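You operate a simulated robot arm through the tools that you are given. There is no shell and no other tool. Be economical: measure what you need, move in short steps, check, and stop when the job is done.

Carry out the task below with a simulated two-armed robot. There is one attempt and no reset: what you move stays moved.

## Task
Let the vacuum go and take both caps off the stubs.
Fine: shut the pump valve, break the vacuum to nought, then pull the caps and lay them on the CHECKED pad.

Only the result counts: the job must be done as asked and must still hold three seconds after the hand-in. Knocking over, shifting, dropping, spilling or breaking anything else fails it. Lids that push on must go on centred and level and be pressed home; caps that screw on are set level and turned clockwise until they are tight.

## Robot
Two 7-joint arms with two-finger parallel grippers on one trunk, on a base that drives. Base frame: it is fixed to the floor where the robot stands at the start and does not move with it; the origin is under the middle of the robot, x ahead of it, y to its left, z up; the surface under the hand at the start is at about z = 80. Lengths are in cm, angles in degrees, forces in N, time in s.
The left shoulder is at the start at [11, 16.9, 151.8], the right one opposite. With the tool pointing down near the work surface each hand reaches from about 32 to 70 cm from the robot's upright axis, wherever it stands, measured 20 degrees to its own side. Places, roughly: checked goods pad [80, -30, 80]; pump valve wing [50, 10, 90]; vacuum break button [50, 0, 90]; vacuum gauge [80, 20, 110]. Payload 1.57 kg a hand.
Tool frame (each hand has its own): the origin (TCP) lies between the finger pads and is the grasp point; the fingertips stand 3 cm ahead of it; z points along the fingers, y is the line along which they close. Largest opening 8 cm; finger width 1.7, thickness 1.2; the body of the gripper, 4 by 8.2 cm, starts 8 cm behind the TCP.
Orientation is told as [roll, pitch, yaw] about the base's x, y, z axes, in that order, counted from this pose: with the fingers straight down and closing along the base's y, the tool's x points along the base's -x, its y along +y and its z along -z.

## Interface
- The arms move only by the tool arm_command. It takes "left_motion", "right_motion" or both (then of equal length, played together; a hand with none holds still); each is a list that holds one entry, the list of rows, each a list of 7 numbers: the shift along the tool's x, y, z in cm, then the turn, a rotation vector about the tool's x, y, z in degrees, then the finger opening in cm, from 0 to 8. In form: [[[x, y, z, ax, ay, az, claw], ...]]. A call has 1 to 12 rows; each row is the pose to reach, as a shift and turn from the pose commanded when the call began, along the tool's axes at that moment. Each row takes 0.2 s and may step no farther than 5 cm and 8.6 degrees from the row before; otherwise, or with a gripper value out of range, the whole call is refused. Where a pose cannot be reached the arm comes as near as it can. A force on the tool above 90 N (or 10 N above the force at the start of the call, whichever is more), or a blocked arm, ends the call early, and 0.2 s more pass. The fingers move at their own pace (about 7.2 cm/s each) and stop on an object; they squeeze with about 30 N. The grip force told is the motor's: it shows also when the fingers shut on nothing. Time passes only in rows, and 0.2 s behind the last, so rows that repeat a pose let the fingers close. It gives the time, the measured TCP pose, the force on the tool (base axes), the opening and the grip force at its end, in the units of the frame above (readings bear some noise), with the torque about the TCP (base axes, N m) and any sound that the robot's microphone picked up.
- Cameras (640 x 400 px; columns grow to the right, rows downward): "scene" is now at [15.97, -1.56, 170.55]; the picture's right is [-0.19, -0.98, 0.00], its down [-0.71, 0.14, -0.69] and it looks along [0.67, -0.13, -0.73] (base axes); focal length 268 px, centre (320, 200). "left" rides on the left gripper at [7.2, 0.7, -12.2] in its tool frame; the picture's right is [-0.09, 1.00, 0.00], its down [-0.84, -0.08, -0.54] and it looks along [-0.54, -0.05, 0.84] (tool axes); focal length 238 px, centre (320, 200). "right" rides on the right gripper at [7.2, -0.7, -12.2] in its tool frame; the picture's right is [0.09, 1.00, 0.00], its down [-0.84, 0.08, -0.54] and it looks along [-0.54, 0.05, 0.84] (tool axes); focal length 238 px, centre (320, 200).
- camera(camera): a new picture of that camera. It takes no simulated time.
- slide_trunk(by): slides the trunk up (or, below 0, down) by that many cm; the arms and the scene camera ride with it, the base frame stays. It gives what a move gives, with no picture.
- steer(legs): drives the robot by 1 to 6 legs, each [ahead, left, turn to the left] in cm, cm and degrees, along the robot's own axes; the way and the turn of a leg run together, so that a leg with both is an arc; at most 150 cm and 180 degrees a leg. The arms and the cameras ride along, it lands a little off, and it stops where it bumps. It gives what a move gives.
- aim_head(pan, tilt): turns the head with the scene camera to pan (to the left, within 86 degrees either way) and tilt (down, from -29 to 69), counted from straight ahead of the robot. It gives what a move gives.
- point_at(camera, pixels): for up to 12 pixels [column, row] of the newest picture of that camera ("zoom" is the newest enlarged one), the place [x, y, z] in the base frame of the surface seen there, good to about 0.3 cm. It takes no simulated time.
- close_up(camera, box): a new picture of the part [left, top, right, bottom] of that camera's present view, enlarged. It takes no simulated time.
- hand_in(): hands the job in; it is judged then, once.

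Work in short steps. Measure before you move; look again where a grasp or a placing could have gone wrong, and mend it. You have 80 turns and 70 pictures in all, those below and enlarged ones among them. Open the grippers and draw the arms clear of the work before you hand the job in, unless the task says otherwise; then end with one line.

The tools are called after "Call:" by a JSON object that holds its "fn" and its "kwargs". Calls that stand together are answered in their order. arm_command: Moves the arms, as the interface text tells. Its arguments: {"type":"object","properties":{"left_motion":{"type":"array","items":{"type":"array","items":{"type":"array","items":{"type":"number"}}}},"right_motion":{"type":"array","items":{"type":"array","items":{"type":"array","items":{"type":"number"}}}}},"required":[]} The other tools are called the same way: slide_trunk (by) slides the trunk up or down; steer (legs) drives the base; aim_head (pan, tilt) turns the head that bears the scene camera; camera (camera) takes a picture; point_at (camera, pixels) gives the place of the surface under pixels of a picture; close_up (camera, box) takes an enlarged picture of a part of a camera's view; hand_in () hands the job in.

At the start:

```text
t: 0.0
left_position: [68.69, 18.1, 124.92]
left_orientation: [0.0, 0.0, 0.1]
left_wrist_force: [0.0, 0.8, 0.1]
left_ft_torque: [-0.02, -0.03, 0.01]
left_width: 8.01
left_grip_force: 0.2
right_position: [61.79, -33.41, 126.1]
right_orientation: [0.0, 0.0, 0.0]
right_wrist_force: [0.6, -0.4, 0.8]
right_ft_torque: [0.05, -0.02, 0.01]
right_width: 7.99
right_grip_force: 0.1
trunk travel left (down, up): [-83.2, 5.8]
robot x, y, heading: [-0.02, -0.08, -0.2]
head pan, tilt: [-11.0, 46.7]
```

scene: 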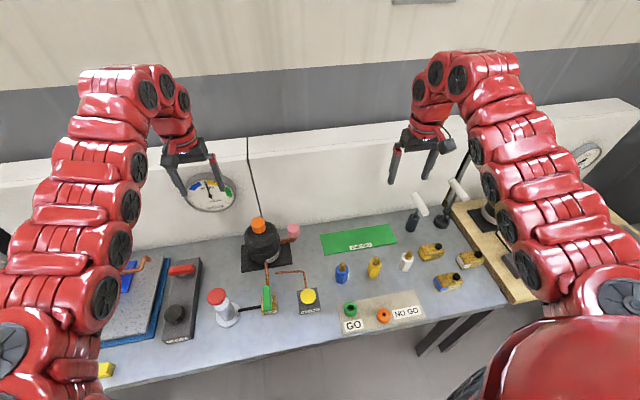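
right: 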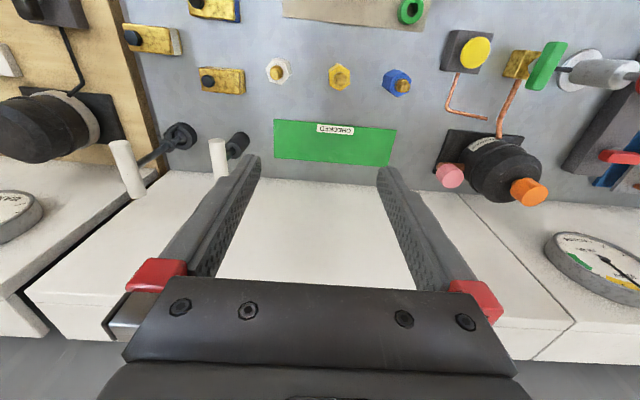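
left: 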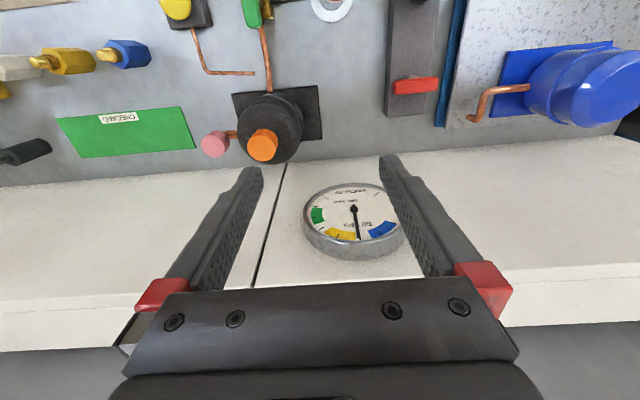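

The scene shows the black vessel with an orange cap (259,225) and pink cap (293,231), the green wing (267,297), the yellow button (308,296). I enlarge that region and the gauge.

Call:
{"fn": "close_up", "kwargs": {"camera": "scene", "box": [200, 200, 340, 330]}}

Call:
{"fn": "close_up", "kwargs": {"camera": "left", "box": [290, 170, 420, 270]}}

Call:
{"fn": "point_at", "kwargs": {"camera": "scene", "pixels": [[259, 223], [293, 231], [267, 290], [267, 305], [308, 296], [262, 240], [340, 240], [390, 230], [330, 252], [395, 242], [310, 311], [220, 310]]}}

```text
3.08 times, centred on (270, 265) of scene
```

zoom: 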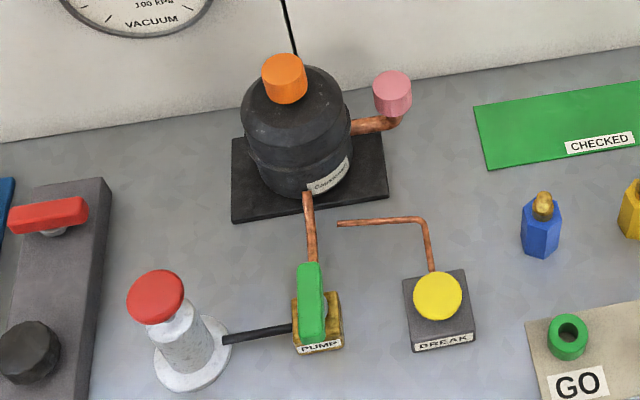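

```text
4.00 times, centred on (355, 220) of left
```

zoom: 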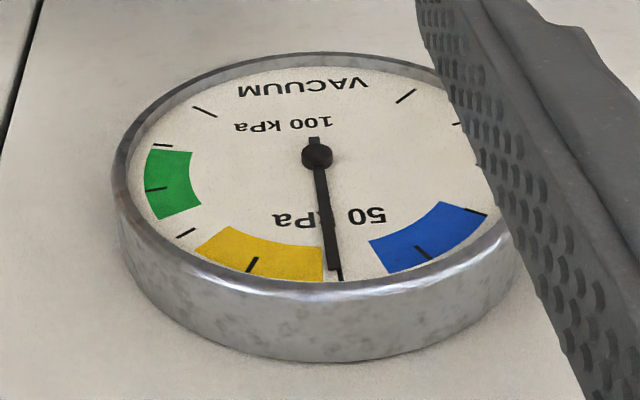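

```text
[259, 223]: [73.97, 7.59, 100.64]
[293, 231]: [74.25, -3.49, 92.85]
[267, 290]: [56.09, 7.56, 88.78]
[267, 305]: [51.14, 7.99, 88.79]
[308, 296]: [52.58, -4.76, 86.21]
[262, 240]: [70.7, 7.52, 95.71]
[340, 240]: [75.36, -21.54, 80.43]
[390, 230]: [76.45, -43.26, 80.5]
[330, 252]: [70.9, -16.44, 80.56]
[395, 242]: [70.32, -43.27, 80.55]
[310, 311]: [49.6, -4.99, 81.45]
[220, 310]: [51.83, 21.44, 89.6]
```

The wing lies along x (51–56, y≈7.8, top 88.8), in line with the copper pipe, so it is likely open; the gauge is at about 50 kPa. I move the left hand above the wing.

Call:
{"fn": "arm_command", "kwargs": {"left_motion": [[[2.5, -1.7, 3.3, 0, 0, 0, 8], [5, -3.4, 6.6, 0, 0, 0, 8], [7.5, -5.1, 10, 0, 0, 0, 8], [10, -6.8, 13.3, 0, 0, 0, 8], [12.5, -8.5, 16.6, 0, 0, 0, 6], [15.1, -10.3, 20, 0, 0, 0, 5], [15.1, -10.3, 24, 0, 0, 0, 5]]]}}

Call:
{"fn": "camera", "kwargs": {"camera": "left"}}

Call:
{"fn": "camera", "kwargs": {"camera": "scene"}}

```text
t: 1.6
left_position: [63.94, 14.94, 118.38]
left_orientation: [0.0, 0.1, 0.0]
left_wrist_force: [-0.7, -0.2, -0.3]
left_ft_torque: [-0.01, -0.03, 0.02]
left_width: 5.04
left_grip_force: 0.0
left hand out of reach, approached as far as the arm can: row 3, 4, 5, 6, 7
right_position: [61.77, -33.47, 126.23]
right_orientation: [0.0, -0.1, 0.0]
right_wrist_force: [0.2, 0.8, 0.4]
right_ft_torque: [-0.01, 0.03, 0.02]
right_width: 8.01
right_grip_force: 0.1
trunk travel left (down, up): [-83.2, 5.8]
robot x, y, heading: [0.18, -0.24, 0.1]
head pan, tilt: [-11.0, 46.7]
```

```text
64 pictures are left
```

left: 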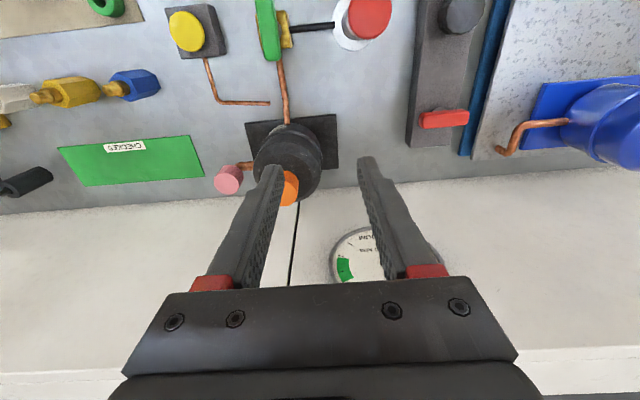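

```text
63 pictures are left
```

scene: 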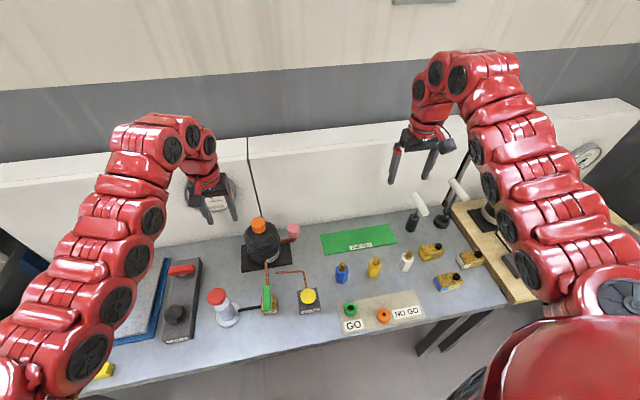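

The arm stopped at x≈64 at this height; near-in reach is probably only available lower down. I go straight down 10 cm (tips still above everything) and then draw back toward the wing.

Call:
{"fn": "arm_command", "kwargs": {"left_motion": [[[0, 0, 3.5, 0, 0, 0, 5], [0, 0, 7, 0, 0, 0, 5], [0, 0, 10, 0, 0, 0, 5], [3, -2, 12, 0, 0, 0, 5], [6, -4, 13, 0, 0, 0, 5], [8.5, -6, 13.5, 0, 0, 0, 5], [10.3, -7.1, 14, 0, 0, 0, 5]]]}}

Call:
{"fn": "point_at", "kwargs": {"camera": "scene", "pixels": [[467, 158], [455, 190], [447, 220], [412, 225], [420, 200]]}}

```text
t: 3.2
left_position: [55.57, 8.89, 102.1]
left_orientation: [0.1, -0.1, -0.1]
left_wrist_force: [0.2, -0.3, 0.6]
left_ft_torque: [-0.01, 0.06, 0.01]
left_width: 5.0
left_grip_force: 0.0
left hand out of reach, approached as far as the arm can: row 1, 2, 4, 5, 6, 7
right_position: [61.87, -33.4, 126.2]
right_orientation: [0.0, 0.0, 0.0]
right_wrist_force: [0.5, 0.2, 0.7]
right_ft_torque: [0.01, -0.01, 0.0]
right_width: 8.0
right_grip_force: 0.1
trunk travel left (down, up): [-83.2, 5.8]
robot x, y, heading: [0.29, -0.18, -0.3]
head pan, tilt: [-11.0, 46.7]
```

```text
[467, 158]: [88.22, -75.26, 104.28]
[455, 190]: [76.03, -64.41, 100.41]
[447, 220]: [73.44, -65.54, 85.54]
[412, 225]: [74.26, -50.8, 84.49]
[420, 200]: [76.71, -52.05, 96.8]
```

Lower works: the hand is now at [55.6, 8.9, 102]. I look at the wing from the hand and close up.

Call:
{"fn": "camera", "kwargs": {"camera": "left"}}

Call:
{"fn": "close_up", "kwargs": {"camera": "scene", "box": [220, 250, 340, 325]}}

```text
62 pictures are left
```

left: 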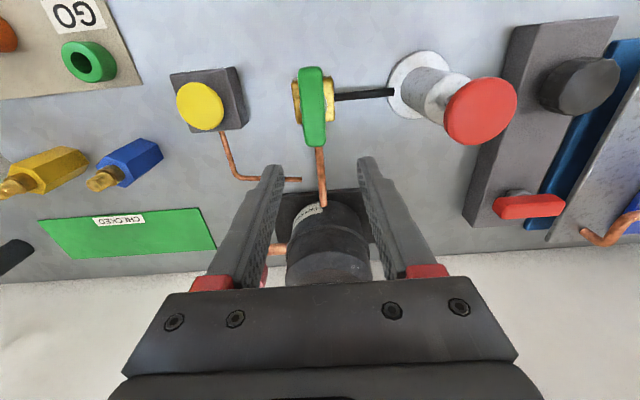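

```text
5.33 times, centred on (280, 288) of scene
```

zoom: 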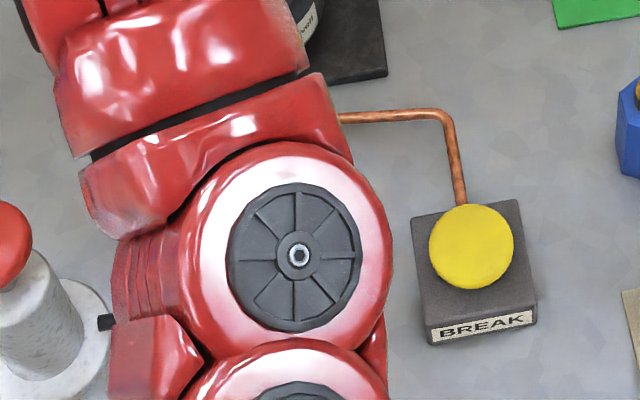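

The wing shows at (300–326, 68–145) in the left picture; I measure its ends, sides and the base.

Call:
{"fn": "point_at", "kwargs": {"camera": "left", "pixels": [[311, 72], [313, 90], [314, 120], [316, 143], [301, 100], [325, 100], [298, 95], [331, 95], [200, 105], [467, 112], [305, 130], [320, 155]]}}

Call:
{"fn": "close_up", "kwargs": {"camera": "left", "box": [270, 50, 370, 160]}}

```text
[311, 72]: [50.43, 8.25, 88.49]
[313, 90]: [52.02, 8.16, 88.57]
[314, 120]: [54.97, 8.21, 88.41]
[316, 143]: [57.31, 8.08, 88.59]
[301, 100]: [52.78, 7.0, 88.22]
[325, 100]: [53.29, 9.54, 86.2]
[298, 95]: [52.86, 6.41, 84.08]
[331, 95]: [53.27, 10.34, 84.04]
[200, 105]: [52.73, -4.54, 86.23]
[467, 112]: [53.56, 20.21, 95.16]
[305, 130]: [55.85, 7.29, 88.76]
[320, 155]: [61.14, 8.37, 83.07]
```

```text
3.64 times, centred on (320, 105) of left
```

zoom: 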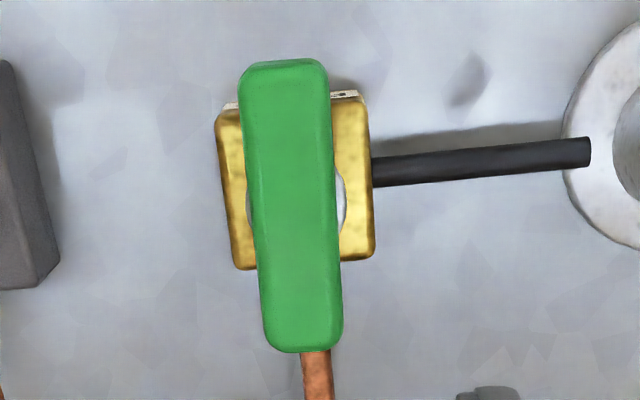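

Wing spans x 50–57.5, y 6.9–9.2, top 88.6, over brass top 84; its centre is about (53.6, 8.1). I descend to just above and check the position.

Call:
{"fn": "arm_command", "kwargs": {"left_motion": [[[0.5, -0.4, 3, 0, 0, 0, 6], [1.2, -0.6, 6, 0, 0, 0, 6], [1.95, -0.8, 8, 0, 0, 0, 6], [1.95, -0.8, 8, 0, 0, 0, 6]]]}}

```text
t: 4.2
left_position: [53.62, 7.9, 94.28]
left_orientation: [0.0, -0.1, 0.0]
left_wrist_force: [0.4, 0.9, -0.1]
left_ft_torque: [-0.02, 0.02, 0.01]
left_width: 6.02
left_grip_force: 0.1
right_position: [61.78, -33.44, 126.12]
right_orientation: [0.0, 0.1, 0.1]
right_wrist_force: [-0.1, 0.4, 0.4]
right_ft_torque: [0.01, 0.02, 0.02]
right_width: 7.99
right_grip_force: 0.1
trunk travel left (down, up): [-83.2, 5.8]
robot x, y, heading: [0.16, 0.03, 0.1]
head pan, tilt: [-11.0, 46.7]
```

Well placed. I lower to z≈88.3 and close on the wing.

Call:
{"fn": "arm_command", "kwargs": {"left_motion": [[[0, 0.15, 3, 0, 0, 0, 6], [0, 0.15, 5.9, 0, 0, 0, 6], [0, 0.15, 5.9, 0, 0, 0, 4], [0, 0.15, 5.9, 0, 0, 0, 2], [0, 0.15, 5.9, 0, 0, 0, 1], [0, 0.15, 5.9, 0, 0, 0, 1]]]}}

Call:
{"fn": "camera", "kwargs": {"camera": "left"}}

```text
t: 5.6
left_position: [53.51, 8.09, 88.3]
left_orientation: [0.0, 0.0, 0.1]
left_wrist_force: [0.3, 11.9, -5.1]
left_ft_torque: [0.31, -0.73, 0.02]
left_width: 3.17
left_grip_force: 40.2
right_position: [61.9, -33.24, 126.26]
right_orientation: [-0.1, 0.1, 0.0]
right_wrist_force: [-0.1, 1.1, 0.1]
right_ft_torque: [-0.02, 0.01, 0.01]
right_width: 8.0
right_grip_force: 0.0
trunk travel left (down, up): [-83.2, 5.8]
robot x, y, heading: [0.05, -0.3, 0.2]
head pan, tilt: [-11.0, 46.7]
```

```text
59 pictures are left
```

left: 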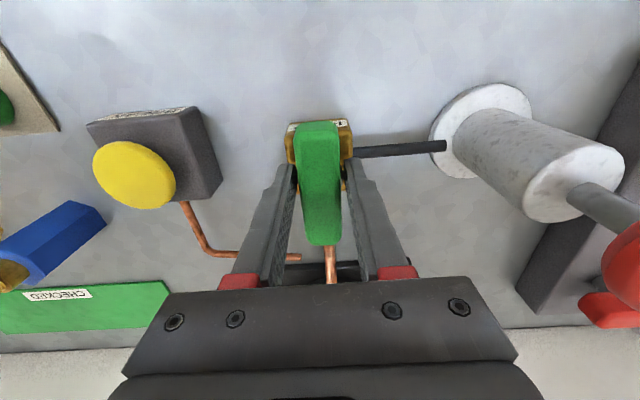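

Opening 3.17 is wider than the wing (~2.3): the tips are likely on the round boss below it. I open, rise 1.5 cm, and close again on the wing itself.

Call:
{"fn": "arm_command", "kwargs": {"left_motion": [[[0, 0, 0, 0, 0, 0, 5], [0, 0, 0, 0, 0, 0, 5], [0, 0.1, -1.4, 0, 0, 0, 5], [0, 0.1, -1.4, 0, 0, 0, 3], [0, 0.1, -1.4, 0, 0, 0, 1], [0, 0.1, -1.4, 0, 0, 0, 1], [0, 0.1, -1.4, 0, 0, 0, 1]]]}}

```text
t: 7.2
left_position: [53.49, 8.2, 89.78]
left_orientation: [0.1, 0.0, 0.1]
left_wrist_force: [0.8, 7.5, 3.0]
left_ft_torque: [0.29, 0.32, -0.12]
left_width: 2.49
left_grip_force: 36.3
right_position: [61.79, -33.28, 126.19]
right_orientation: [0.0, -0.1, 0.0]
right_wrist_force: [0.8, 0.1, -0.4]
right_ft_torque: [0.0, -0.01, 0.02]
right_width: 8.02
right_grip_force: 0.0
trunk travel left (down, up): [-83.2, 5.8]
robot x, y, heading: [0.22, 0.3, 0.1]
head pan, tilt: [-11.0, 46.7]
```

Now 2.49: on the wing. I test a clockwise turn of 16° and watch the torque.

Call:
{"fn": "arm_command", "kwargs": {"left_motion": [[[0, 0.2, 0, 0, 0, 4, 1], [0, 0.2, 0, 0, 0, 8, 1], [0, 0.2, 0, 0, 0, 12, 1], [0, 0.2, 0, 0, 0, 16, 1]]]}}

Call:
{"fn": "camera", "kwargs": {"camera": "left"}}

```text
t: 8.2
left_position: [53.57, 8.25, 89.79]
left_orientation: [0.0, 0.0, -15.9]
left_wrist_force: [1.6, 6.6, 2.9]
left_ft_torque: [-0.06, 0.43, 0.03]
left_width: 2.47
left_grip_force: 36.7
right_position: [61.83, -33.36, 126.19]
right_orientation: [-0.1, 0.0, 0.0]
right_wrist_force: [0.6, 0.8, 0.0]
right_ft_torque: [0.02, -0.04, -0.03]
right_width: 8.0
right_grip_force: 0.0
trunk travel left (down, up): [-83.2, 5.8]
robot x, y, heading: [-0.02, -0.08, 0.1]
head pan, tilt: [-11.0, 46.7]
```

```text
58 pictures are left
```

left: 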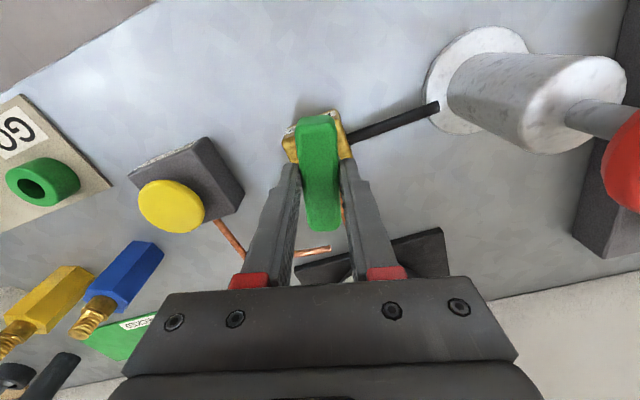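

The wing turns freely with the hand. I turn on clockwise to 90° in total.

Call:
{"fn": "arm_command", "kwargs": {"left_motion": [[[0, 0, 0, 0, 0, 8, 1], [0, 0, 0, 0, 0, 16, 1], [0, 0, 0, 0, 0, 24, 1], [0, 0, 0, 0, 0, 32, 1], [0, 0, 0, 0, 0, 40, 1], [0, 0, 0, 0, 0, 48, 1], [0, 0, 0, 0, 0, 56, 1], [0, 0, 0, 0, 0, 64, 1], [0, 0, 0, 0, 0, 70, 1], [0, 0, 0, 0, 0, 74, 1], [0, 0, 0, 0, 0, 74, 1]]]}}

Call:
{"fn": "camera", "kwargs": {"camera": "left"}}

```text
t: 10.6
left_position: [53.96, 8.47, 89.75]
left_orientation: [0.2, 0.0, -90.0]
left_wrist_force: [38.6, 23.6, 21.5]
left_ft_torque: [0.52, -0.7, 0.12]
left_width: 2.49
left_grip_force: 36.6
right_position: [62.14, -33.06, 125.95]
right_orientation: [-0.1, 0.1, 0.0]
right_wrist_force: [-0.8, 0.3, 0.5]
right_ft_torque: [-0.01, 0.0, 0.01]
right_width: 8.0
right_grip_force: 0.0
trunk travel left (down, up): [-83.2, 5.8]
robot x, y, heading: [0.0, 0.08, 0.0]
head pan, tilt: [-11.0, 46.7]
```

```text
57 pictures are left
```

left: 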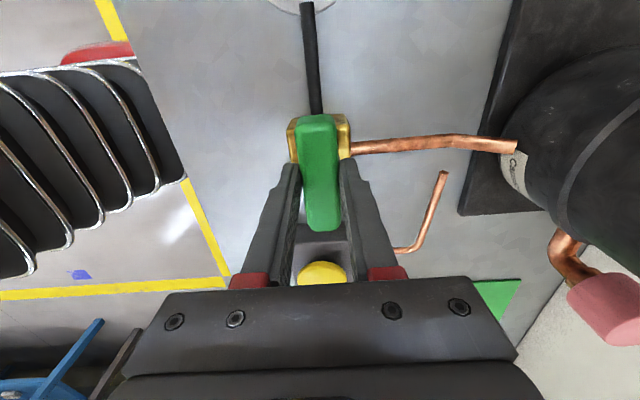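

The wing has turned 90° and now lies across the copper line, with some side load. I release and lift clear.

Call:
{"fn": "arm_command", "kwargs": {"left_motion": [[[0, 0, 0, 0, 0, 0, 3], [0, 0, 0, 0, 0, 0, 5], [0, 0, -3, 0, 0, 0, 5], [0, 0, -6, 0, 0, 0, 5], [0, 0, -9, 0, 0, 0, 5]]]}}

Call:
{"fn": "camera", "kwargs": {"camera": "left"}}

Call:
{"fn": "close_up", "kwargs": {"camera": "scene", "box": [180, 170, 340, 320]}}

```text
t: 11.8
left_position: [53.51, 8.31, 98.63]
left_orientation: [-0.1, -0.1, -90.0]
left_wrist_force: [-0.3, -1.3, 0.7]
left_ft_torque: [-0.03, 0.0, 0.03]
left_width: 5.0
left_grip_force: 0.0
right_position: [61.84, -33.44, 126.21]
right_orientation: [0.0, 0.0, 0.0]
right_wrist_force: [0.6, -0.6, -0.7]
right_ft_torque: [0.02, -0.03, 0.0]
right_width: 8.0
right_grip_force: 0.0
trunk travel left (down, up): [-83.2, 5.8]
robot x, y, heading: [-0.0, -0.24, 0.0]
head pan, tilt: [-11.0, 46.7]
```

```text
56 pictures are left
```

left: 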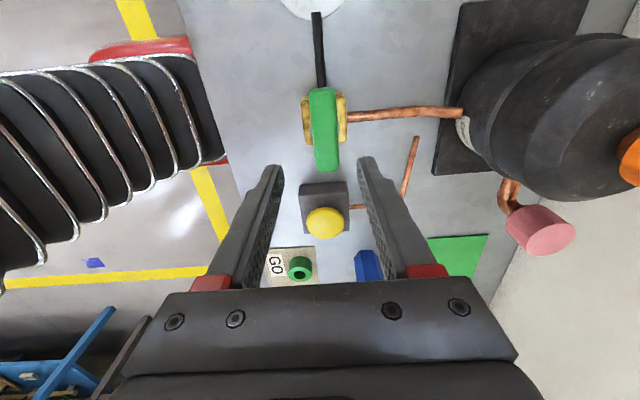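

```text
2.67 times, centred on (260, 245) of scene
```

zoom: 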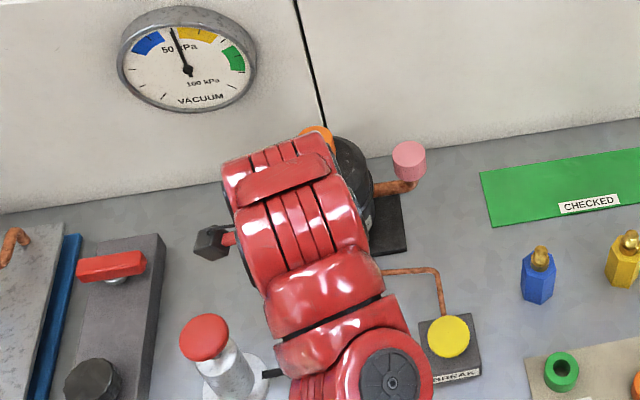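

The valve is shut. Next, with fingers closed, I move over the yellow button at (52.7, -4.6, 86.2).

Call:
{"fn": "arm_command", "kwargs": {"left_motion": [[[-3.5, -0.2, 0, 0, 0, 0, 2], [-7, -0.4, 0, 0, 0, 0, 0], [-10.5, -0.6, 0, 0, 0, 0, 0], [-12.9, -0.7, 0, 0, 0, 0, 0], [-12.9, -0.7, 4, 0, 0, 0, 0], [-12.9, -0.7, 7.5, 0, 0, 0, 0], [-12.9, -0.7, 7.5, 0, 0, 0, 0]]]}}

Call:
{"fn": "camera", "kwargs": {"camera": "left"}}

Call:
{"fn": "close_up", "kwargs": {"camera": "scene", "box": [180, 170, 340, 320]}}

```text
t: 13.4
left_position: [52.82, -4.78, 91.24]
left_orientation: [0.0, -0.1, -90.0]
left_wrist_force: [0.6, -0.4, 0.1]
left_ft_torque: [0.03, 0.02, -0.02]
left_width: 0.01
left_grip_force: 21.4
right_position: [61.84, -33.51, 126.09]
right_orientation: [0.0, 0.0, 0.1]
right_wrist_force: [-1.6, 0.1, 0.9]
right_ft_torque: [0.01, -0.02, -0.02]
right_width: 8.02
right_grip_force: 0.2
trunk travel left (down, up): [-83.2, 5.8]
robot x, y, heading: [0.21, -0.09, 0.1]
head pan, tilt: [-11.0, 46.7]
```

```text
54 pictures are left
```

left: 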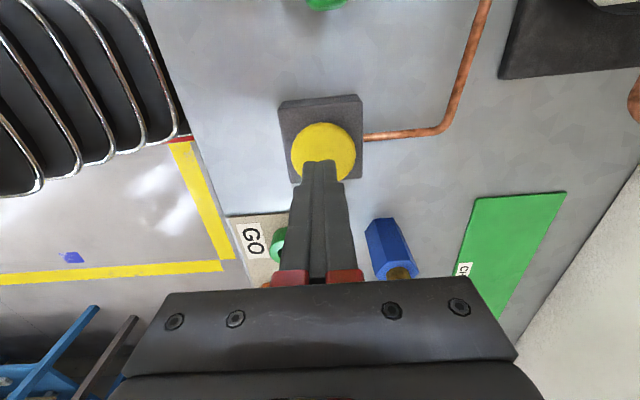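

```text
2.67 times, centred on (260, 245) of scene
```

zoom: 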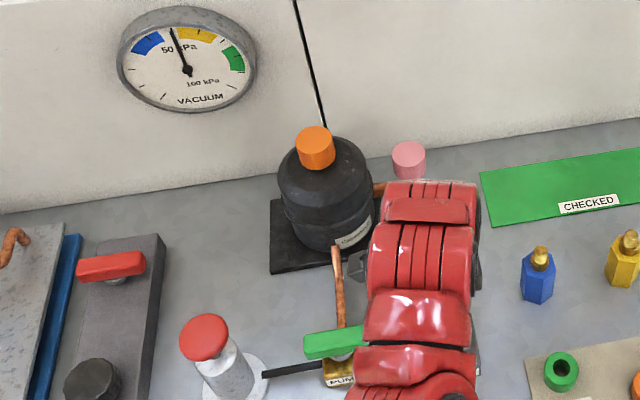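

The tips are over the button, 2 cm above. I press down gradually and hold about a second, watching force and gauge.

Call:
{"fn": "arm_command", "kwargs": {"left_motion": [[[0, 0, 1.5, 0, 0, 0, 0], [0, 0, 2, 0, 0, 0, 0], [0, 0, 2.4, 0, 0, 0, 0], [0, 0, 2.8, 0, 0, 0, 0], [0, 0, 2.8, 0, 0, 0, 0], [0, 0, 2.8, 0, 0, 0, 0], [0, 0, 2.8, 0, 0, 0, 0]]]}}

Call:
{"fn": "close_up", "kwargs": {"camera": "scene", "box": [180, 160, 300, 235]}}

```text
t: 15.0
left_position: [52.76, -4.72, 88.42]
left_orientation: [0.0, 0.0, -90.0]
left_wrist_force: [1.4, 2.1, 3.2]
left_ft_torque: [0.01, -0.02, 0.02]
left_width: 0.0
left_grip_force: 20.9
right_position: [61.76, -33.4, 126.23]
right_orientation: [0.0, 0.0, 0.0]
right_wrist_force: [0.1, -0.1, -0.3]
right_ft_torque: [0.02, -0.01, 0.0]
right_width: 8.01
right_grip_force: 0.0
trunk travel left (down, up): [-83.2, 5.8]
robot x, y, heading: [0.09, 0.22, -0.0]
head pan, tilt: [-11.0, 46.7]
```

```text
5.33 times, centred on (240, 198) of scene
```

zoom: 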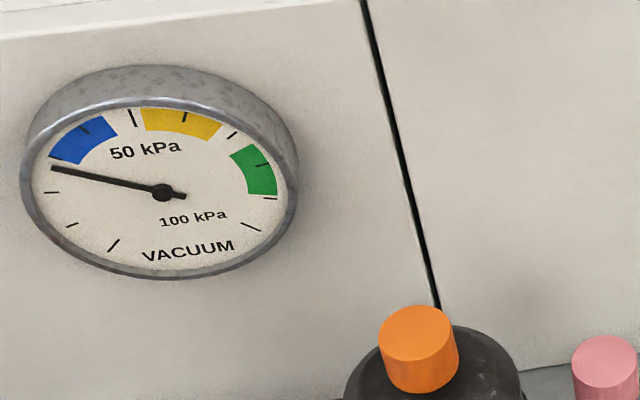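

The needle is falling while pressed. I press 0.2 cm more and keep holding.

Call:
{"fn": "arm_command", "kwargs": {"left_motion": [[[0, 0, 0.2, 0, 0, 0, 0], [0, 0, 0.2, 0, 0, 0, 0], [0, 0, 0.2, 0, 0, 0, 0], [0, 0, 0.2, 0, 0, 0, 0], [0, 0, 0.2, 0, 0, 0, 0], [0, 0, 0.2, 0, 0, 0, 0], [0, 0, 0.2, 0, 0, 0, 0], [0, 0, 0.2, 0, 0, 0, 0], [0, 0, 0.2, 0, 0, 0, 0], [0, 0, 0.2, 0, 0, 0, 0], [0, 0, 0.2, 0, 0, 0, 0], [0, 0, 0.2, 0, 0, 0, 0]]]}}

Call:
{"fn": "close_up", "kwargs": {"camera": "scene", "box": [180, 160, 300, 235]}}

```text
t: 17.6
left_position: [52.94, -4.73, 88.18]
left_orientation: [0.1, 0.0, -90.0]
left_wrist_force: [1.6, 0.1, 4.4]
left_ft_torque: [0.03, -0.06, 0.07]
left_width: 0.0
left_grip_force: 21.1
right_position: [61.72, -33.41, 126.23]
right_orientation: [0.0, 0.0, -0.1]
right_wrist_force: [-0.5, -0.1, 0.3]
right_ft_torque: [0.03, -0.01, 0.0]
right_width: 7.99
right_grip_force: 0.0
trunk travel left (down, up): [-83.2, 5.8]
robot x, y, heading: [0.16, -0.05, 0.1]
head pan, tilt: [-11.0, 46.7]
```

```text
5.33 times, centred on (240, 198) of scene
```

zoom: 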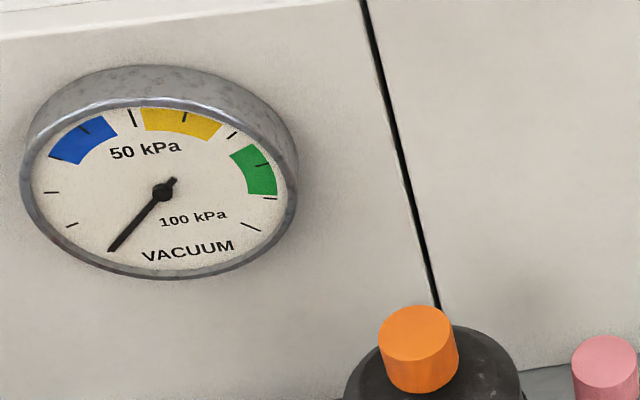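

The needle rests at the zero tick. I hold one more second, then release and lift, and check that it stays.

Call:
{"fn": "arm_command", "kwargs": {"left_motion": [[[0, 0, 0, 0, 0, 0, 0], [0, 0, 0, 0, 0, 0, 0], [0, 0, 0, 0, 0, 0, 0], [0, 0, 0, 0, 0, 0, 0], [0, 0, 0, 0, 0, 0, 0], [0, 0, -3, 0, 0, 0, 0], [0, 0, -6, 0, 0, 0, 0], [0, 0, -10, 0, 0, 0, 0], [3.5, 0, -12, 0, 0, 0, 0], [7, 0, -12, 0, 0, 0, 2], [10.5, 0, -12, 0, 0, 0, 4], [14, 0, -12, 0, 0, 0, 6]]]}}

Call:
{"fn": "camera", "kwargs": {"camera": "scene"}}

Call:
{"fn": "close_up", "kwargs": {"camera": "scene", "box": [180, 170, 340, 270]}}

```text
t: 20.2
left_position: [52.85, 9.21, 100.25]
left_orientation: [-0.1, 0.0, -90.0]
left_wrist_force: [-0.4, -0.3, 0.3]
left_ft_torque: [0.0, 0.01, -0.02]
left_width: 6.02
left_grip_force: 0.1
right_position: [61.75, -33.42, 126.15]
right_orientation: [0.1, -0.1, 0.0]
right_wrist_force: [-1.2, 0.7, -0.5]
right_ft_torque: [-0.01, 0.02, -0.02]
right_width: 7.98
right_grip_force: 0.0
trunk travel left (down, up): [-83.2, 5.8]
robot x, y, heading: [0.02, -0.1, 0.0]
head pan, tilt: [-11.0, 46.7]
```

```text
50 pictures are left
```

scene: 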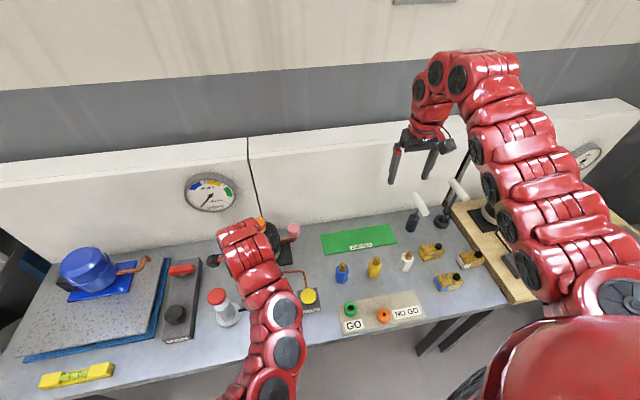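

```text
4.00 times, centred on (260, 220) of scene
```

zoom: 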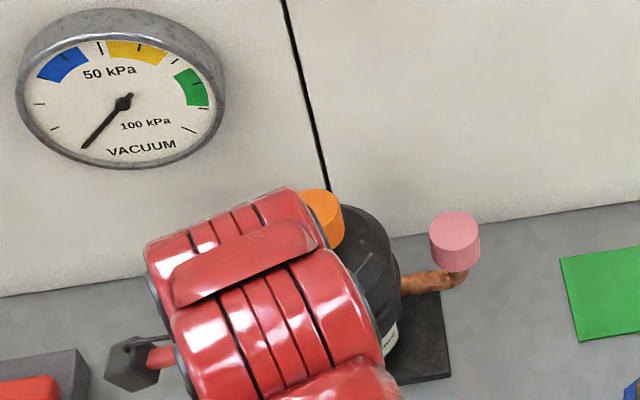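

The needle holds at zero with the button released. I now move the left arm away to the left to see the caps and measure.

Call:
{"fn": "arm_command", "kwargs": {"left_motion": [[[0, 0, -3, 0, 0, 0, 6], [4, 0, -4, 0, 0, 0, 6], [8, 1, -5, 0, 0, -8, 6], [12, 2, -6, 0, 0, -16, 6], [16, 3, -8, 0, 0, -24, 6], [20, 3, -10, 0, 0, -32, 6], [24, 3, -12, 0, 0, -40, 6]]]}}

Call:
{"fn": "camera", "kwargs": {"camera": "scene"}}

Call:
{"fn": "close_up", "kwargs": {"camera": "scene", "box": [230, 200, 330, 320]}}

Call:
{"fn": "point_at", "kwargs": {"camera": "zoom", "pixels": [[100, 100]]}}

```text
t: 21.8
left_position: [50.75, 30.91, 102.72]
left_orientation: [1.5, 0.5, -55.5]
left_wrist_force: [-0.8, 0.6, 1.5]
left_ft_torque: [-0.01, 0.0, 0.02]
left_width: 5.99
left_grip_force: 0.2
left hand out of reach, approached as far as the arm can: row 1, 2, 3, 4, 5, 6, 7
right_position: [61.83, -33.4, 126.1]
right_orientation: [0.0, 0.1, 0.0]
right_wrist_force: [-0.2, 0.4, 0.9]
right_ft_torque: [0.03, 0.03, -0.02]
right_width: 7.99
right_grip_force: 0.1
trunk travel left (down, up): [-83.2, 5.8]
robot x, y, heading: [0.18, 0.0, -0.0]
head pan, tilt: [-11.0, 46.7]
```

```text
48 pictures are left
```

scene: 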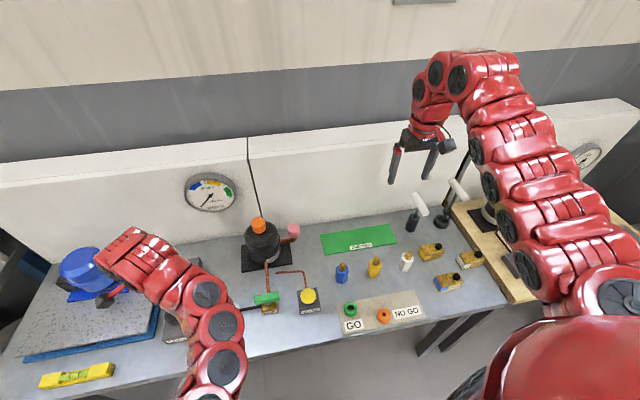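

```text
3.33 times, centred on (280, 260) of scene
```

zoom: 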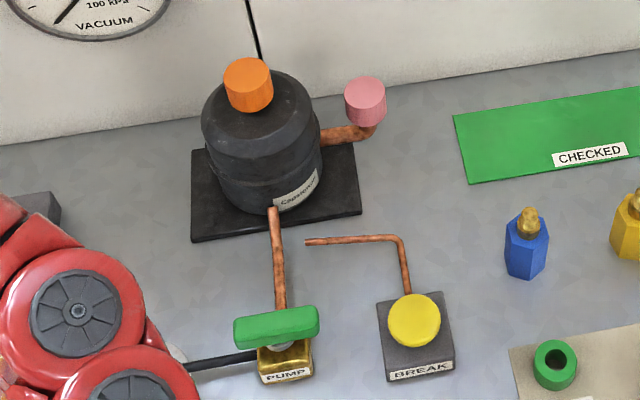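

```text
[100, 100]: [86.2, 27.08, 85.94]
```

Wing now crosswise, caps clear to see. I measure both caps and the pad in the zoom.

Call:
{"fn": "point_at", "kwargs": {"camera": "zoom", "pixels": [[227, 72], [268, 68], [246, 62], [250, 95], [240, 110], [267, 105], [346, 92], [385, 90], [364, 82], [367, 110], [362, 124], [340, 135]]}}

Call:
{"fn": "point_at", "kwargs": {"camera": "scene", "pixels": [[322, 235], [388, 226], [328, 253], [396, 242], [342, 268], [374, 261], [407, 255], [250, 200], [300, 210], [400, 195], [330, 340]]}}

```text
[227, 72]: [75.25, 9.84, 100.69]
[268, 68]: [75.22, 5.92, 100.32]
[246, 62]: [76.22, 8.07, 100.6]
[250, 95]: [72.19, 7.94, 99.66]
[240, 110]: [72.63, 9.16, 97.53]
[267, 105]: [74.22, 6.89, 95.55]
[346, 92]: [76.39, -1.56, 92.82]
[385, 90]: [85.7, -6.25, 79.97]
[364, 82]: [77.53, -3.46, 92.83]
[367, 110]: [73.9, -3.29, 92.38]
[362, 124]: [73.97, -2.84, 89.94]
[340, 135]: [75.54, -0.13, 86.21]
```

```text
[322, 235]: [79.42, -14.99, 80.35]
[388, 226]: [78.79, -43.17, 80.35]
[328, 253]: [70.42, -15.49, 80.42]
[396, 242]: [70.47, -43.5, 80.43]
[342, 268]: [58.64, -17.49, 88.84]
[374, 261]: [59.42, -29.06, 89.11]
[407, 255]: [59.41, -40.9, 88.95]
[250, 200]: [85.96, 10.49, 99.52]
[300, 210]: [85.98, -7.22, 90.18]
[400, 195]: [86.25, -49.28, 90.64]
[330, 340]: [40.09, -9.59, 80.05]
```

Orange cap: centre (74.3, 7.9), z 97–100.7, ø≈4.2; pink: centre (75.8, -3.4), z 89.5–92.8; pad x 70–79, y -43…-15. I move the right hand above the pink cap.

Call:
{"fn": "arm_command", "kwargs": {"right_motion": [[[-1.5, 3.3, 1.8, 0, 0, 0, 7], [-3, 6.6, 3.6, 0, 0, 0, 7], [-4.6, 10, 5.4, 0, 0, 0, 7], [-6.2, 13.3, 7.2, 0, 0, 0, 7], [-7.8, 16.6, 9, 0, 0, 0, 7], [-9.4, 20, 10.8, 0, 0, 0, 7], [-11, 23.3, 12.6, 0, 0, 0, 7], [-12.5, 26.6, 14.4, 0, 0, 0, 7], [-14, 30, 16.1, 0, 0, 0, 7], [-14, 30, 18.1, 0, 0, 0, 7]]]}}

Call:
{"fn": "camera", "kwargs": {"camera": "right"}}

```text
t: 24.0
left_position: [50.89, 31.25, 102.69]
left_orientation: [1.4, 0.3, -55.5]
left_wrist_force: [-0.5, 0.4, -0.6]
left_ft_torque: [-0.06, -0.01, 0.0]
left_width: 5.99
left_grip_force: 0.1
right_position: [71.77, -5.0, 109.94]
right_orientation: [-0.2, 0.0, -0.1]
right_wrist_force: [0.0, -0.9, -0.4]
right_ft_torque: [-0.04, 0.01, 0.0]
right_width: 6.98
right_grip_force: 0.0
right hand out of reach, approached as far as the arm can: row 7, 8, 9, 10
trunk travel left (down, up): [-83.2, 5.8]
robot x, y, heading: [-0.19, -0.2, 0.2]
head pan, tilt: [-11.0, 46.7]
```

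```text
46 pictures are left
```

right: 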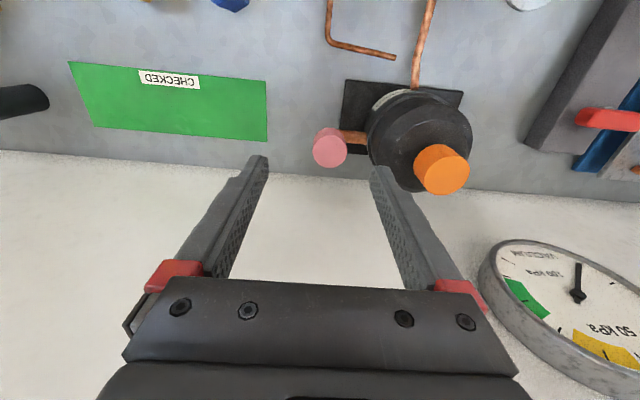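

The right arm reaches only x≈72 here, so I must drive ahead about 10 cm. First I raise the left hand and draw the right hand back.

Call:
{"fn": "arm_command", "kwargs": {"right_motion": [[[2, -3, -1, 0, 0, 0, 7], [4, -6, -2, 0, 0, 0, 7], [5, -9, -3, 0, 0, 0, 7], [6, -12, -4, 0, 0, 0, 7], [6, -12, -6, 0, 0, 0, 7]]], "left_motion": [[[-2, 3, -3, 0, 0, 0, 6], [-4, 6, -6, 0, 0, 0, 6], [-5, 8, -9, 0, 0, 0, 6], [-6, 9, -12, 0, 0, 0, 6], [-6, 9, -15, 0, 0, 0, 6]]]}}

Call:
{"fn": "camera", "kwargs": {"camera": "scene"}}

```text
t: 25.2
left_position: [53.79, 31.15, 103.18]
left_orientation: [1.8, 0.5, -55.5]
left_wrist_force: [0.9, 0.3, 0.1]
left_ft_torque: [-0.03, -0.01, -0.01]
left_width: 5.99
left_grip_force: 0.0
left hand out of reach, approached as far as the arm can: row 1, 2, 3, 4, 5
right_position: [65.68, -17.3, 116.01]
right_orientation: [-0.2, 0.1, 0.1]
right_wrist_force: [0.5, 0.3, -0.7]
right_ft_torque: [-0.01, 0.03, 0.01]
right_width: 7.01
right_grip_force: 0.1
trunk travel left (down, up): [-83.2, 5.8]
robot x, y, heading: [0.39, 0.16, 0.1]
head pan, tilt: [-11.0, 46.7]
```

```text
45 pictures are left
```

scene: 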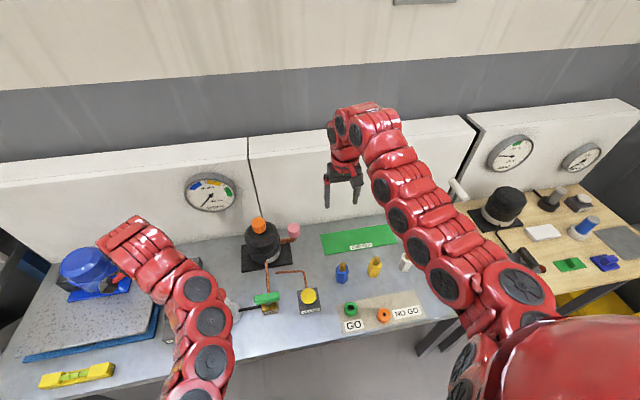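

The left hand is held by a wrist limit at this yaw. I measure the obstacles around it (blue pot, red lever) before turning it back to yaw 0.

Call:
{"fn": "point_at", "kwargs": {"camera": "scene", "pixels": [[85, 255], [70, 265], [110, 290], [100, 285], [232, 300], [205, 180], [120, 225], [182, 265], [60, 140]]}}

Call:
{"fn": "camera", "kwargs": {"camera": "left"}}

```text
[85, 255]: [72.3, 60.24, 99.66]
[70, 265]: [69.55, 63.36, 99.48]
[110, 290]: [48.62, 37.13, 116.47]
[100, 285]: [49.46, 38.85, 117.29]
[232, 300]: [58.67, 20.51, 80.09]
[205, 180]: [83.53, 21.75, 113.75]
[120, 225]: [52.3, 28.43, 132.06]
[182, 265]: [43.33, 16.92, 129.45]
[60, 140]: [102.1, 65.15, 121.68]
```

```text
44 pictures are left
```

left: 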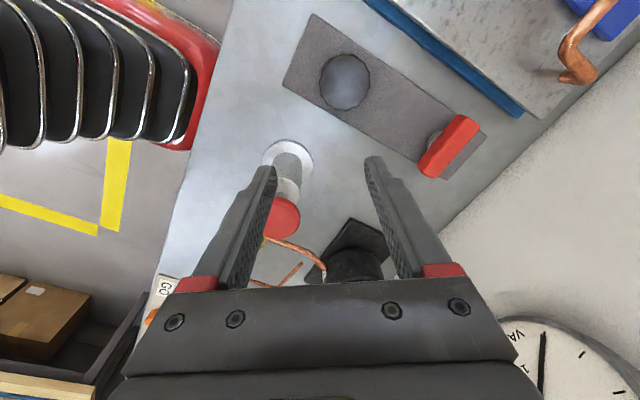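

The left hand (tips z≈100) clears everything within 10 cm ahead (pot at y 60, gauge at x 83). I drive 10 cm ahead.

Call:
{"fn": "steer", "kwargs": {"legs": [[10, 0, 0]]}}

Call:
{"fn": "camera", "kwargs": {"camera": "scene"}}

```text
t: 26.4
left_position: [63.77, 31.11, 103.22]
left_orientation: [1.8, 0.5, -55.6]
left_wrist_force: [-0.8, -0.3, 0.7]
left_ft_torque: [0.01, 0.03, 0.0]
left_width: 5.99
left_grip_force: 0.1
right_position: [75.54, -17.32, 115.88]
right_orientation: [0.0, 0.0, 0.0]
right_wrist_force: [-1.0, 0.1, -0.3]
right_ft_torque: [-0.01, -0.02, 0.0]
right_width: 6.99
right_grip_force: 0.0
trunk travel left (down, up): [-83.2, 5.8]
robot x, y, heading: [9.56, 0.6, -0.0]
head pan, tilt: [-11.0, 46.7]
```

```text
43 pictures are left
```

scene: 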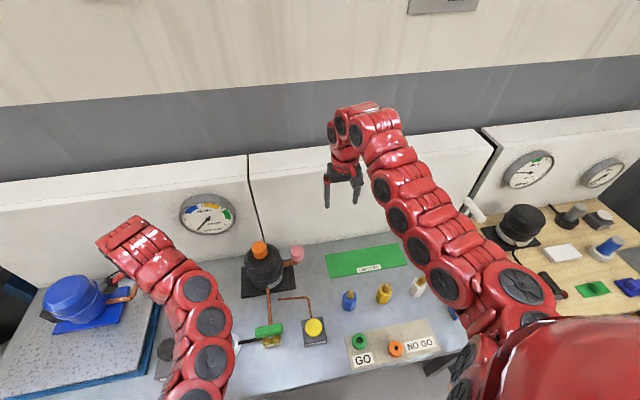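

The drive landed at x 9.6. I bring the right hand over the pink cap, turning to yaw +90 so the fingers close along x clear of the vessel.

Call:
{"fn": "arm_command", "kwargs": {"right_motion": [[[0, 1.2, 0.6, 0, 0, -8, 6], [0, 2.4, 1.2, 0, 0, -16, 6], [0, 3.6, 1.8, 0, 0, -24, 6], [0, 4.8, 2.4, 0, 0, -32, 6], [0, 6, 3, 0, 0, -40, 6], [0, 7.2, 3.8, 0, 0, -48, 6], [0, 8.4, 4.6, 0, 0, -56, 6], [0, 9.6, 5.4, 0, 0, -64, 6], [0, 11, 6.2, 0, 0, -72, 6], [-0.2, 12.4, 7, 0, 0, -80, 6], [-0.3, 13.4, 7.6, 0, 0, -86, 6], [-0.3, 13.9, 8, 0, 0, -90, 6]]]}}

Call:
{"fn": "camera", "kwargs": {"camera": "right"}}

```text
t: 28.9
left_position: [63.76, 31.06, 103.09]
left_orientation: [1.8, 0.6, -55.5]
left_wrist_force: [-0.6, 0.1, -0.7]
left_ft_torque: [0.01, -0.01, -0.03]
left_width: 5.99
left_grip_force: 0.0
right_position: [76.01, -3.48, 107.87]
right_orientation: [0.1, 0.0, 90.1]
right_wrist_force: [0.0, 0.7, 1.2]
right_ft_torque: [-0.04, -0.02, 0.01]
right_width: 6.02
right_grip_force: 0.0
trunk travel left (down, up): [-83.2, 5.8]
robot x, y, heading: [9.83, 0.27, -0.2]
head pan, tilt: [-11.0, 46.7]
```

```text
42 pictures are left
```

right: 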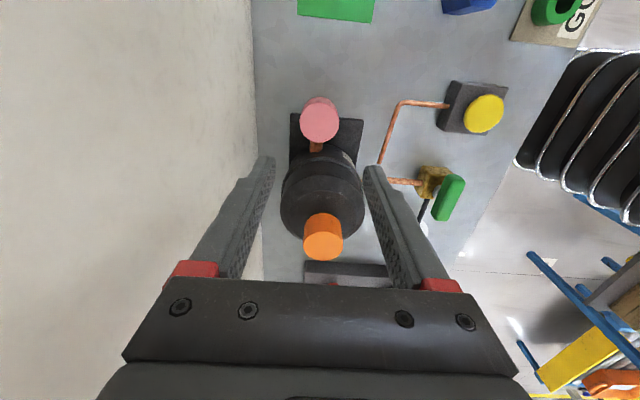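

Good. I re-measure both caps from this view: pink at (320,120), orange at (323,238).

Call:
{"fn": "point_at", "kwargs": {"camera": "right", "pixels": [[320, 118], [303, 118], [336, 118], [320, 103], [320, 136], [323, 240], [307, 240], [340, 240], [323, 222], [323, 257]]}}

Call:
{"fn": "close_up", "kwargs": {"camera": "right", "box": [270, 85, 380, 180]}}

```text
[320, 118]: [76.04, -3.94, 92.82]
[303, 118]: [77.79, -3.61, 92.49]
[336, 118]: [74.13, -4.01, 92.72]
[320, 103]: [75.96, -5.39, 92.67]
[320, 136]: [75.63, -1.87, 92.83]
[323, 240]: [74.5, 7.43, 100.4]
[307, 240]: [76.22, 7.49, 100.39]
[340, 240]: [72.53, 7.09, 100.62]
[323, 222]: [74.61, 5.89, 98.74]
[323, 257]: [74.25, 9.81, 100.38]
```

```text
4.21 times, centred on (325, 132) of right
```

zoom: 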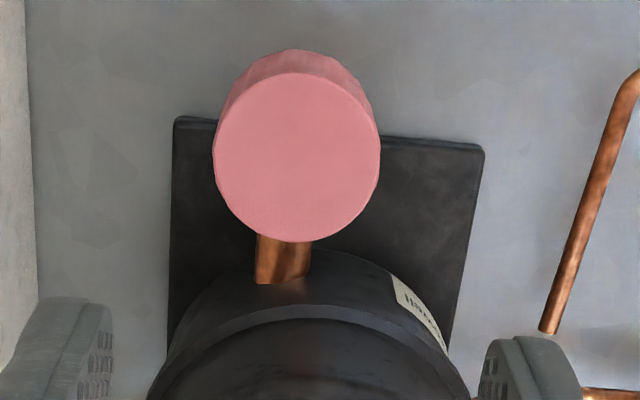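

Pink centre (76.0, -3.6), ø 4; the hand is directly above. I descend to TCP z≈91.3 in steps.

Call:
{"fn": "arm_command", "kwargs": {"right_motion": [[[0, 0, 4, 0, 0, 0, 6], [0, 0, 8, 0, 0, 0, 6], [0, 0, 11, 0, 0, 0, 6], [0, 0, 14, 0, 0, 0, 6], [0, 0, 16.4, 0, 0, 0, 6], [0, 0, 16.4, 0, 0, 0, 6]]]}}

Call:
{"fn": "camera", "kwargs": {"camera": "right"}}

```text
t: 30.4
left_position: [63.68, 31.03, 103.11]
left_orientation: [1.8, 0.6, -55.5]
left_wrist_force: [0.6, -0.3, -0.2]
left_ft_torque: [0.0, -0.01, -0.02]
left_width: 6.0
left_grip_force: 0.1
right_position: [76.0, -3.32, 91.41]
right_orientation: [-0.1, 0.1, 90.2]
right_wrist_force: [-0.4, 0.4, 0.4]
right_ft_torque: [0.02, 0.0, -0.04]
right_width: 6.03
right_grip_force: 0.0
trunk travel left (down, up): [-83.2, 5.8]
robot x, y, heading: [9.98, 0.0, 0.1]
head pan, tilt: [-11.0, 46.7]
```

```text
40 pictures are left
```

right: 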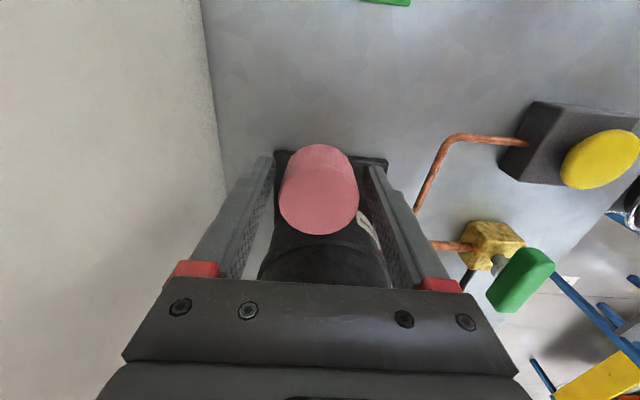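

The cap lies centred between the fingers. I close on it and settle before pulling.

Call:
{"fn": "arm_command", "kwargs": {"right_motion": [[[0.2, 0, 0, 0, 0, 0, 4.5], [0.2, 0, 0, 0, 0, 0, 3], [0.2, 0, 0, 0, 0, 0, 2], [0.2, 0, 0, 0, 0, 0, 2]]]}}

```text
t: 31.4
left_position: [63.75, 31.15, 103.07]
left_orientation: [1.7, 0.6, -55.4]
left_wrist_force: [-0.5, 1.2, -0.4]
left_ft_torque: [0.01, 0.04, 0.0]
left_width: 6.0
left_grip_force: 0.0
right_position: [76.02, -3.59, 91.49]
right_orientation: [0.1, 0.0, 90.0]
right_wrist_force: [0.2, 3.4, -0.9]
right_ft_torque: [0.08, 0.03, 0.02]
right_width: 4.36
right_grip_force: 30.4
trunk travel left (down, up): [-83.2, 5.8]
robot x, y, heading: [9.7, 0.11, 0.0]
head pan, tilt: [-11.0, 46.7]
```

Gripped at 4.36 cm with little side load. I pull straight up in small steps.

Call:
{"fn": "arm_command", "kwargs": {"right_motion": [[[0, 0, -0.3, 0, 0, 0, 2], [0, 0, -0.6, 0, 0, 0, 2], [0, 0, -1, 0, 0, 0, 2], [0, 0, -1.5, 0, 0, 0, 2], [0, 0, -2.2, 0, 0, 0, 2], [0, 0, -3, 0, 0, 0, 2]]]}}

Call:
{"fn": "camera", "kwargs": {"camera": "right"}}

```text
t: 32.8
left_position: [63.84, 31.1, 103.21]
left_orientation: [1.8, 0.7, -55.5]
left_wrist_force: [0.2, 0.5, 0.2]
left_ft_torque: [0.0, 0.0, -0.01]
left_width: 6.0
left_grip_force: 0.1
right_position: [75.92, -3.68, 94.51]
right_orientation: [0.0, 0.0, 90.1]
right_wrist_force: [0.9, 0.0, 0.3]
right_ft_torque: [-0.02, 0.01, 0.0]
right_width: 4.4
right_grip_force: 30.3
trunk travel left (down, up): [-83.2, 5.8]
robot x, y, heading: [9.99, -0.11, -0.2]
head pan, tilt: [-11.0, 46.7]
```

```text
39 pictures are left
```

right: 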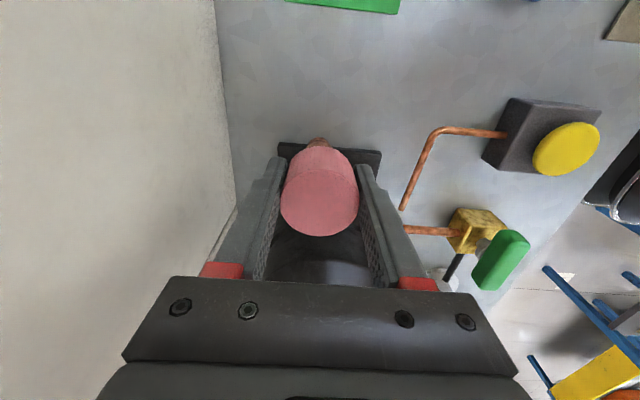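

The cap came off with the hand. I lift and carry it over the pad to about (74, -28).

Call:
{"fn": "arm_command", "kwargs": {"right_motion": [[[0, 0, -2.5, 0, 0, 0, 2], [0, 0, -5, 0, 0, 0, 2], [4, 0.4, -5, 0, 0, 0, 2], [8, 0.8, -5, 0, 0, 0, 2], [12, 1.2, -5, 0, 0, 0, 2], [16, 1.6, -5, 0, 0, 0, 2], [20, 1.9, -4, 0, 0, 0, 2], [24.3, 1.9, -2, 0, 0, 0, 2], [24.3, 1.9, 2, 0, 0, 0, 2], [24.3, 1.9, 6, 0, 0, 0, 2]]]}}

Call:
{"fn": "camera", "kwargs": {"camera": "right"}}

Call:
{"fn": "close_up", "kwargs": {"camera": "scene", "box": [220, 200, 460, 350]}}

```text
t: 35.0
left_position: [63.91, 30.98, 103.21]
left_orientation: [1.8, 0.6, -55.5]
left_wrist_force: [0.9, 0.3, -0.1]
left_ft_torque: [-0.02, -0.03, -0.01]
left_width: 6.0
left_grip_force: 0.1
right_position: [74.12, -28.17, 88.54]
right_orientation: [-0.1, 0.1, 90.1]
right_wrist_force: [0.2, 0.1, -0.5]
right_ft_torque: [0.02, 0.04, -0.01]
right_width: 4.41
right_grip_force: 30.2
trunk travel left (down, up): [-83.2, 5.8]
robot x, y, heading: [9.92, -0.23, -0.2]
head pan, tilt: [-11.0, 46.7]
```

```text
38 pictures are left
```

right: 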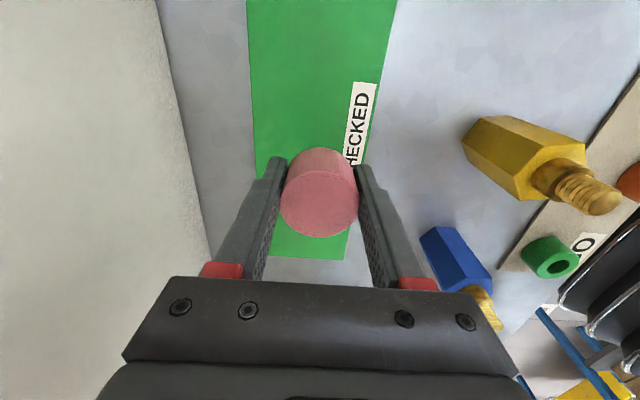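

```text
2.67 times, centred on (340, 275) of scene
```

zoom: 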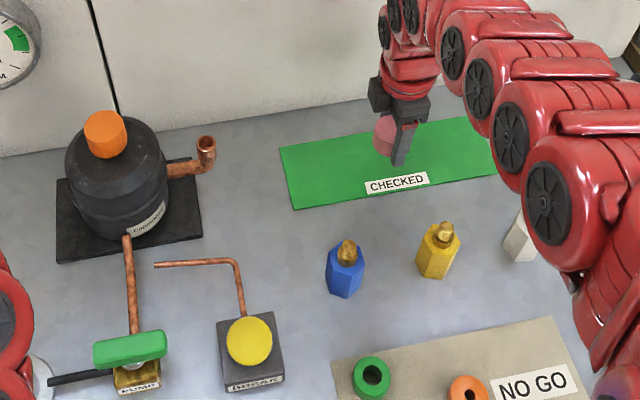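

The stub is open and the cap hangs upright over the pad, tips slightly below the cap. I lower until the tips all but touch the pad.

Call:
{"fn": "arm_command", "kwargs": {"right_motion": [[[0, 0, 2.5, 0, 0, 0, 2], [0, 0, 4, 0, 0, 0, 2], [0, 0, 4.6, 0, 0, 0, 2], [0, 0, 4.9, 0, 0, 0, 2], [0, 0, 4.9, 0, 0, 0, 2]]]}}

Call:
{"fn": "close_up", "kwargs": {"camera": "scene", "box": [330, 225, 400, 285]}}

```text
t: 36.1
left_position: [63.91, 30.97, 103.26]
left_orientation: [1.8, 0.6, -55.5]
left_wrist_force: [0.5, 0.1, 0.1]
left_ft_torque: [-0.03, -0.03, 0.0]
left_width: 6.0
left_grip_force: 0.1
right_position: [73.69, -27.98, 83.77]
right_orientation: [0.1, 0.2, 90.0]
right_wrist_force: [0.4, 0.2, -0.8]
right_ft_torque: [0.02, -0.01, -0.02]
right_width: 4.4
right_grip_force: 29.8
right hand out of reach, approached as far as the arm can: row 3, 4, 5
trunk travel left (down, up): [-83.2, 5.8]
robot x, y, heading: [10.2, -0.15, 0.1]
head pan, tilt: [-11.0, 46.7]
```

```text
6.67 times, centred on (365, 255) of scene
```

zoom: 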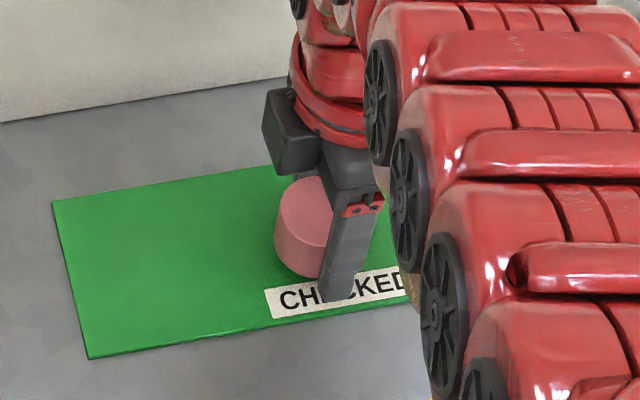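

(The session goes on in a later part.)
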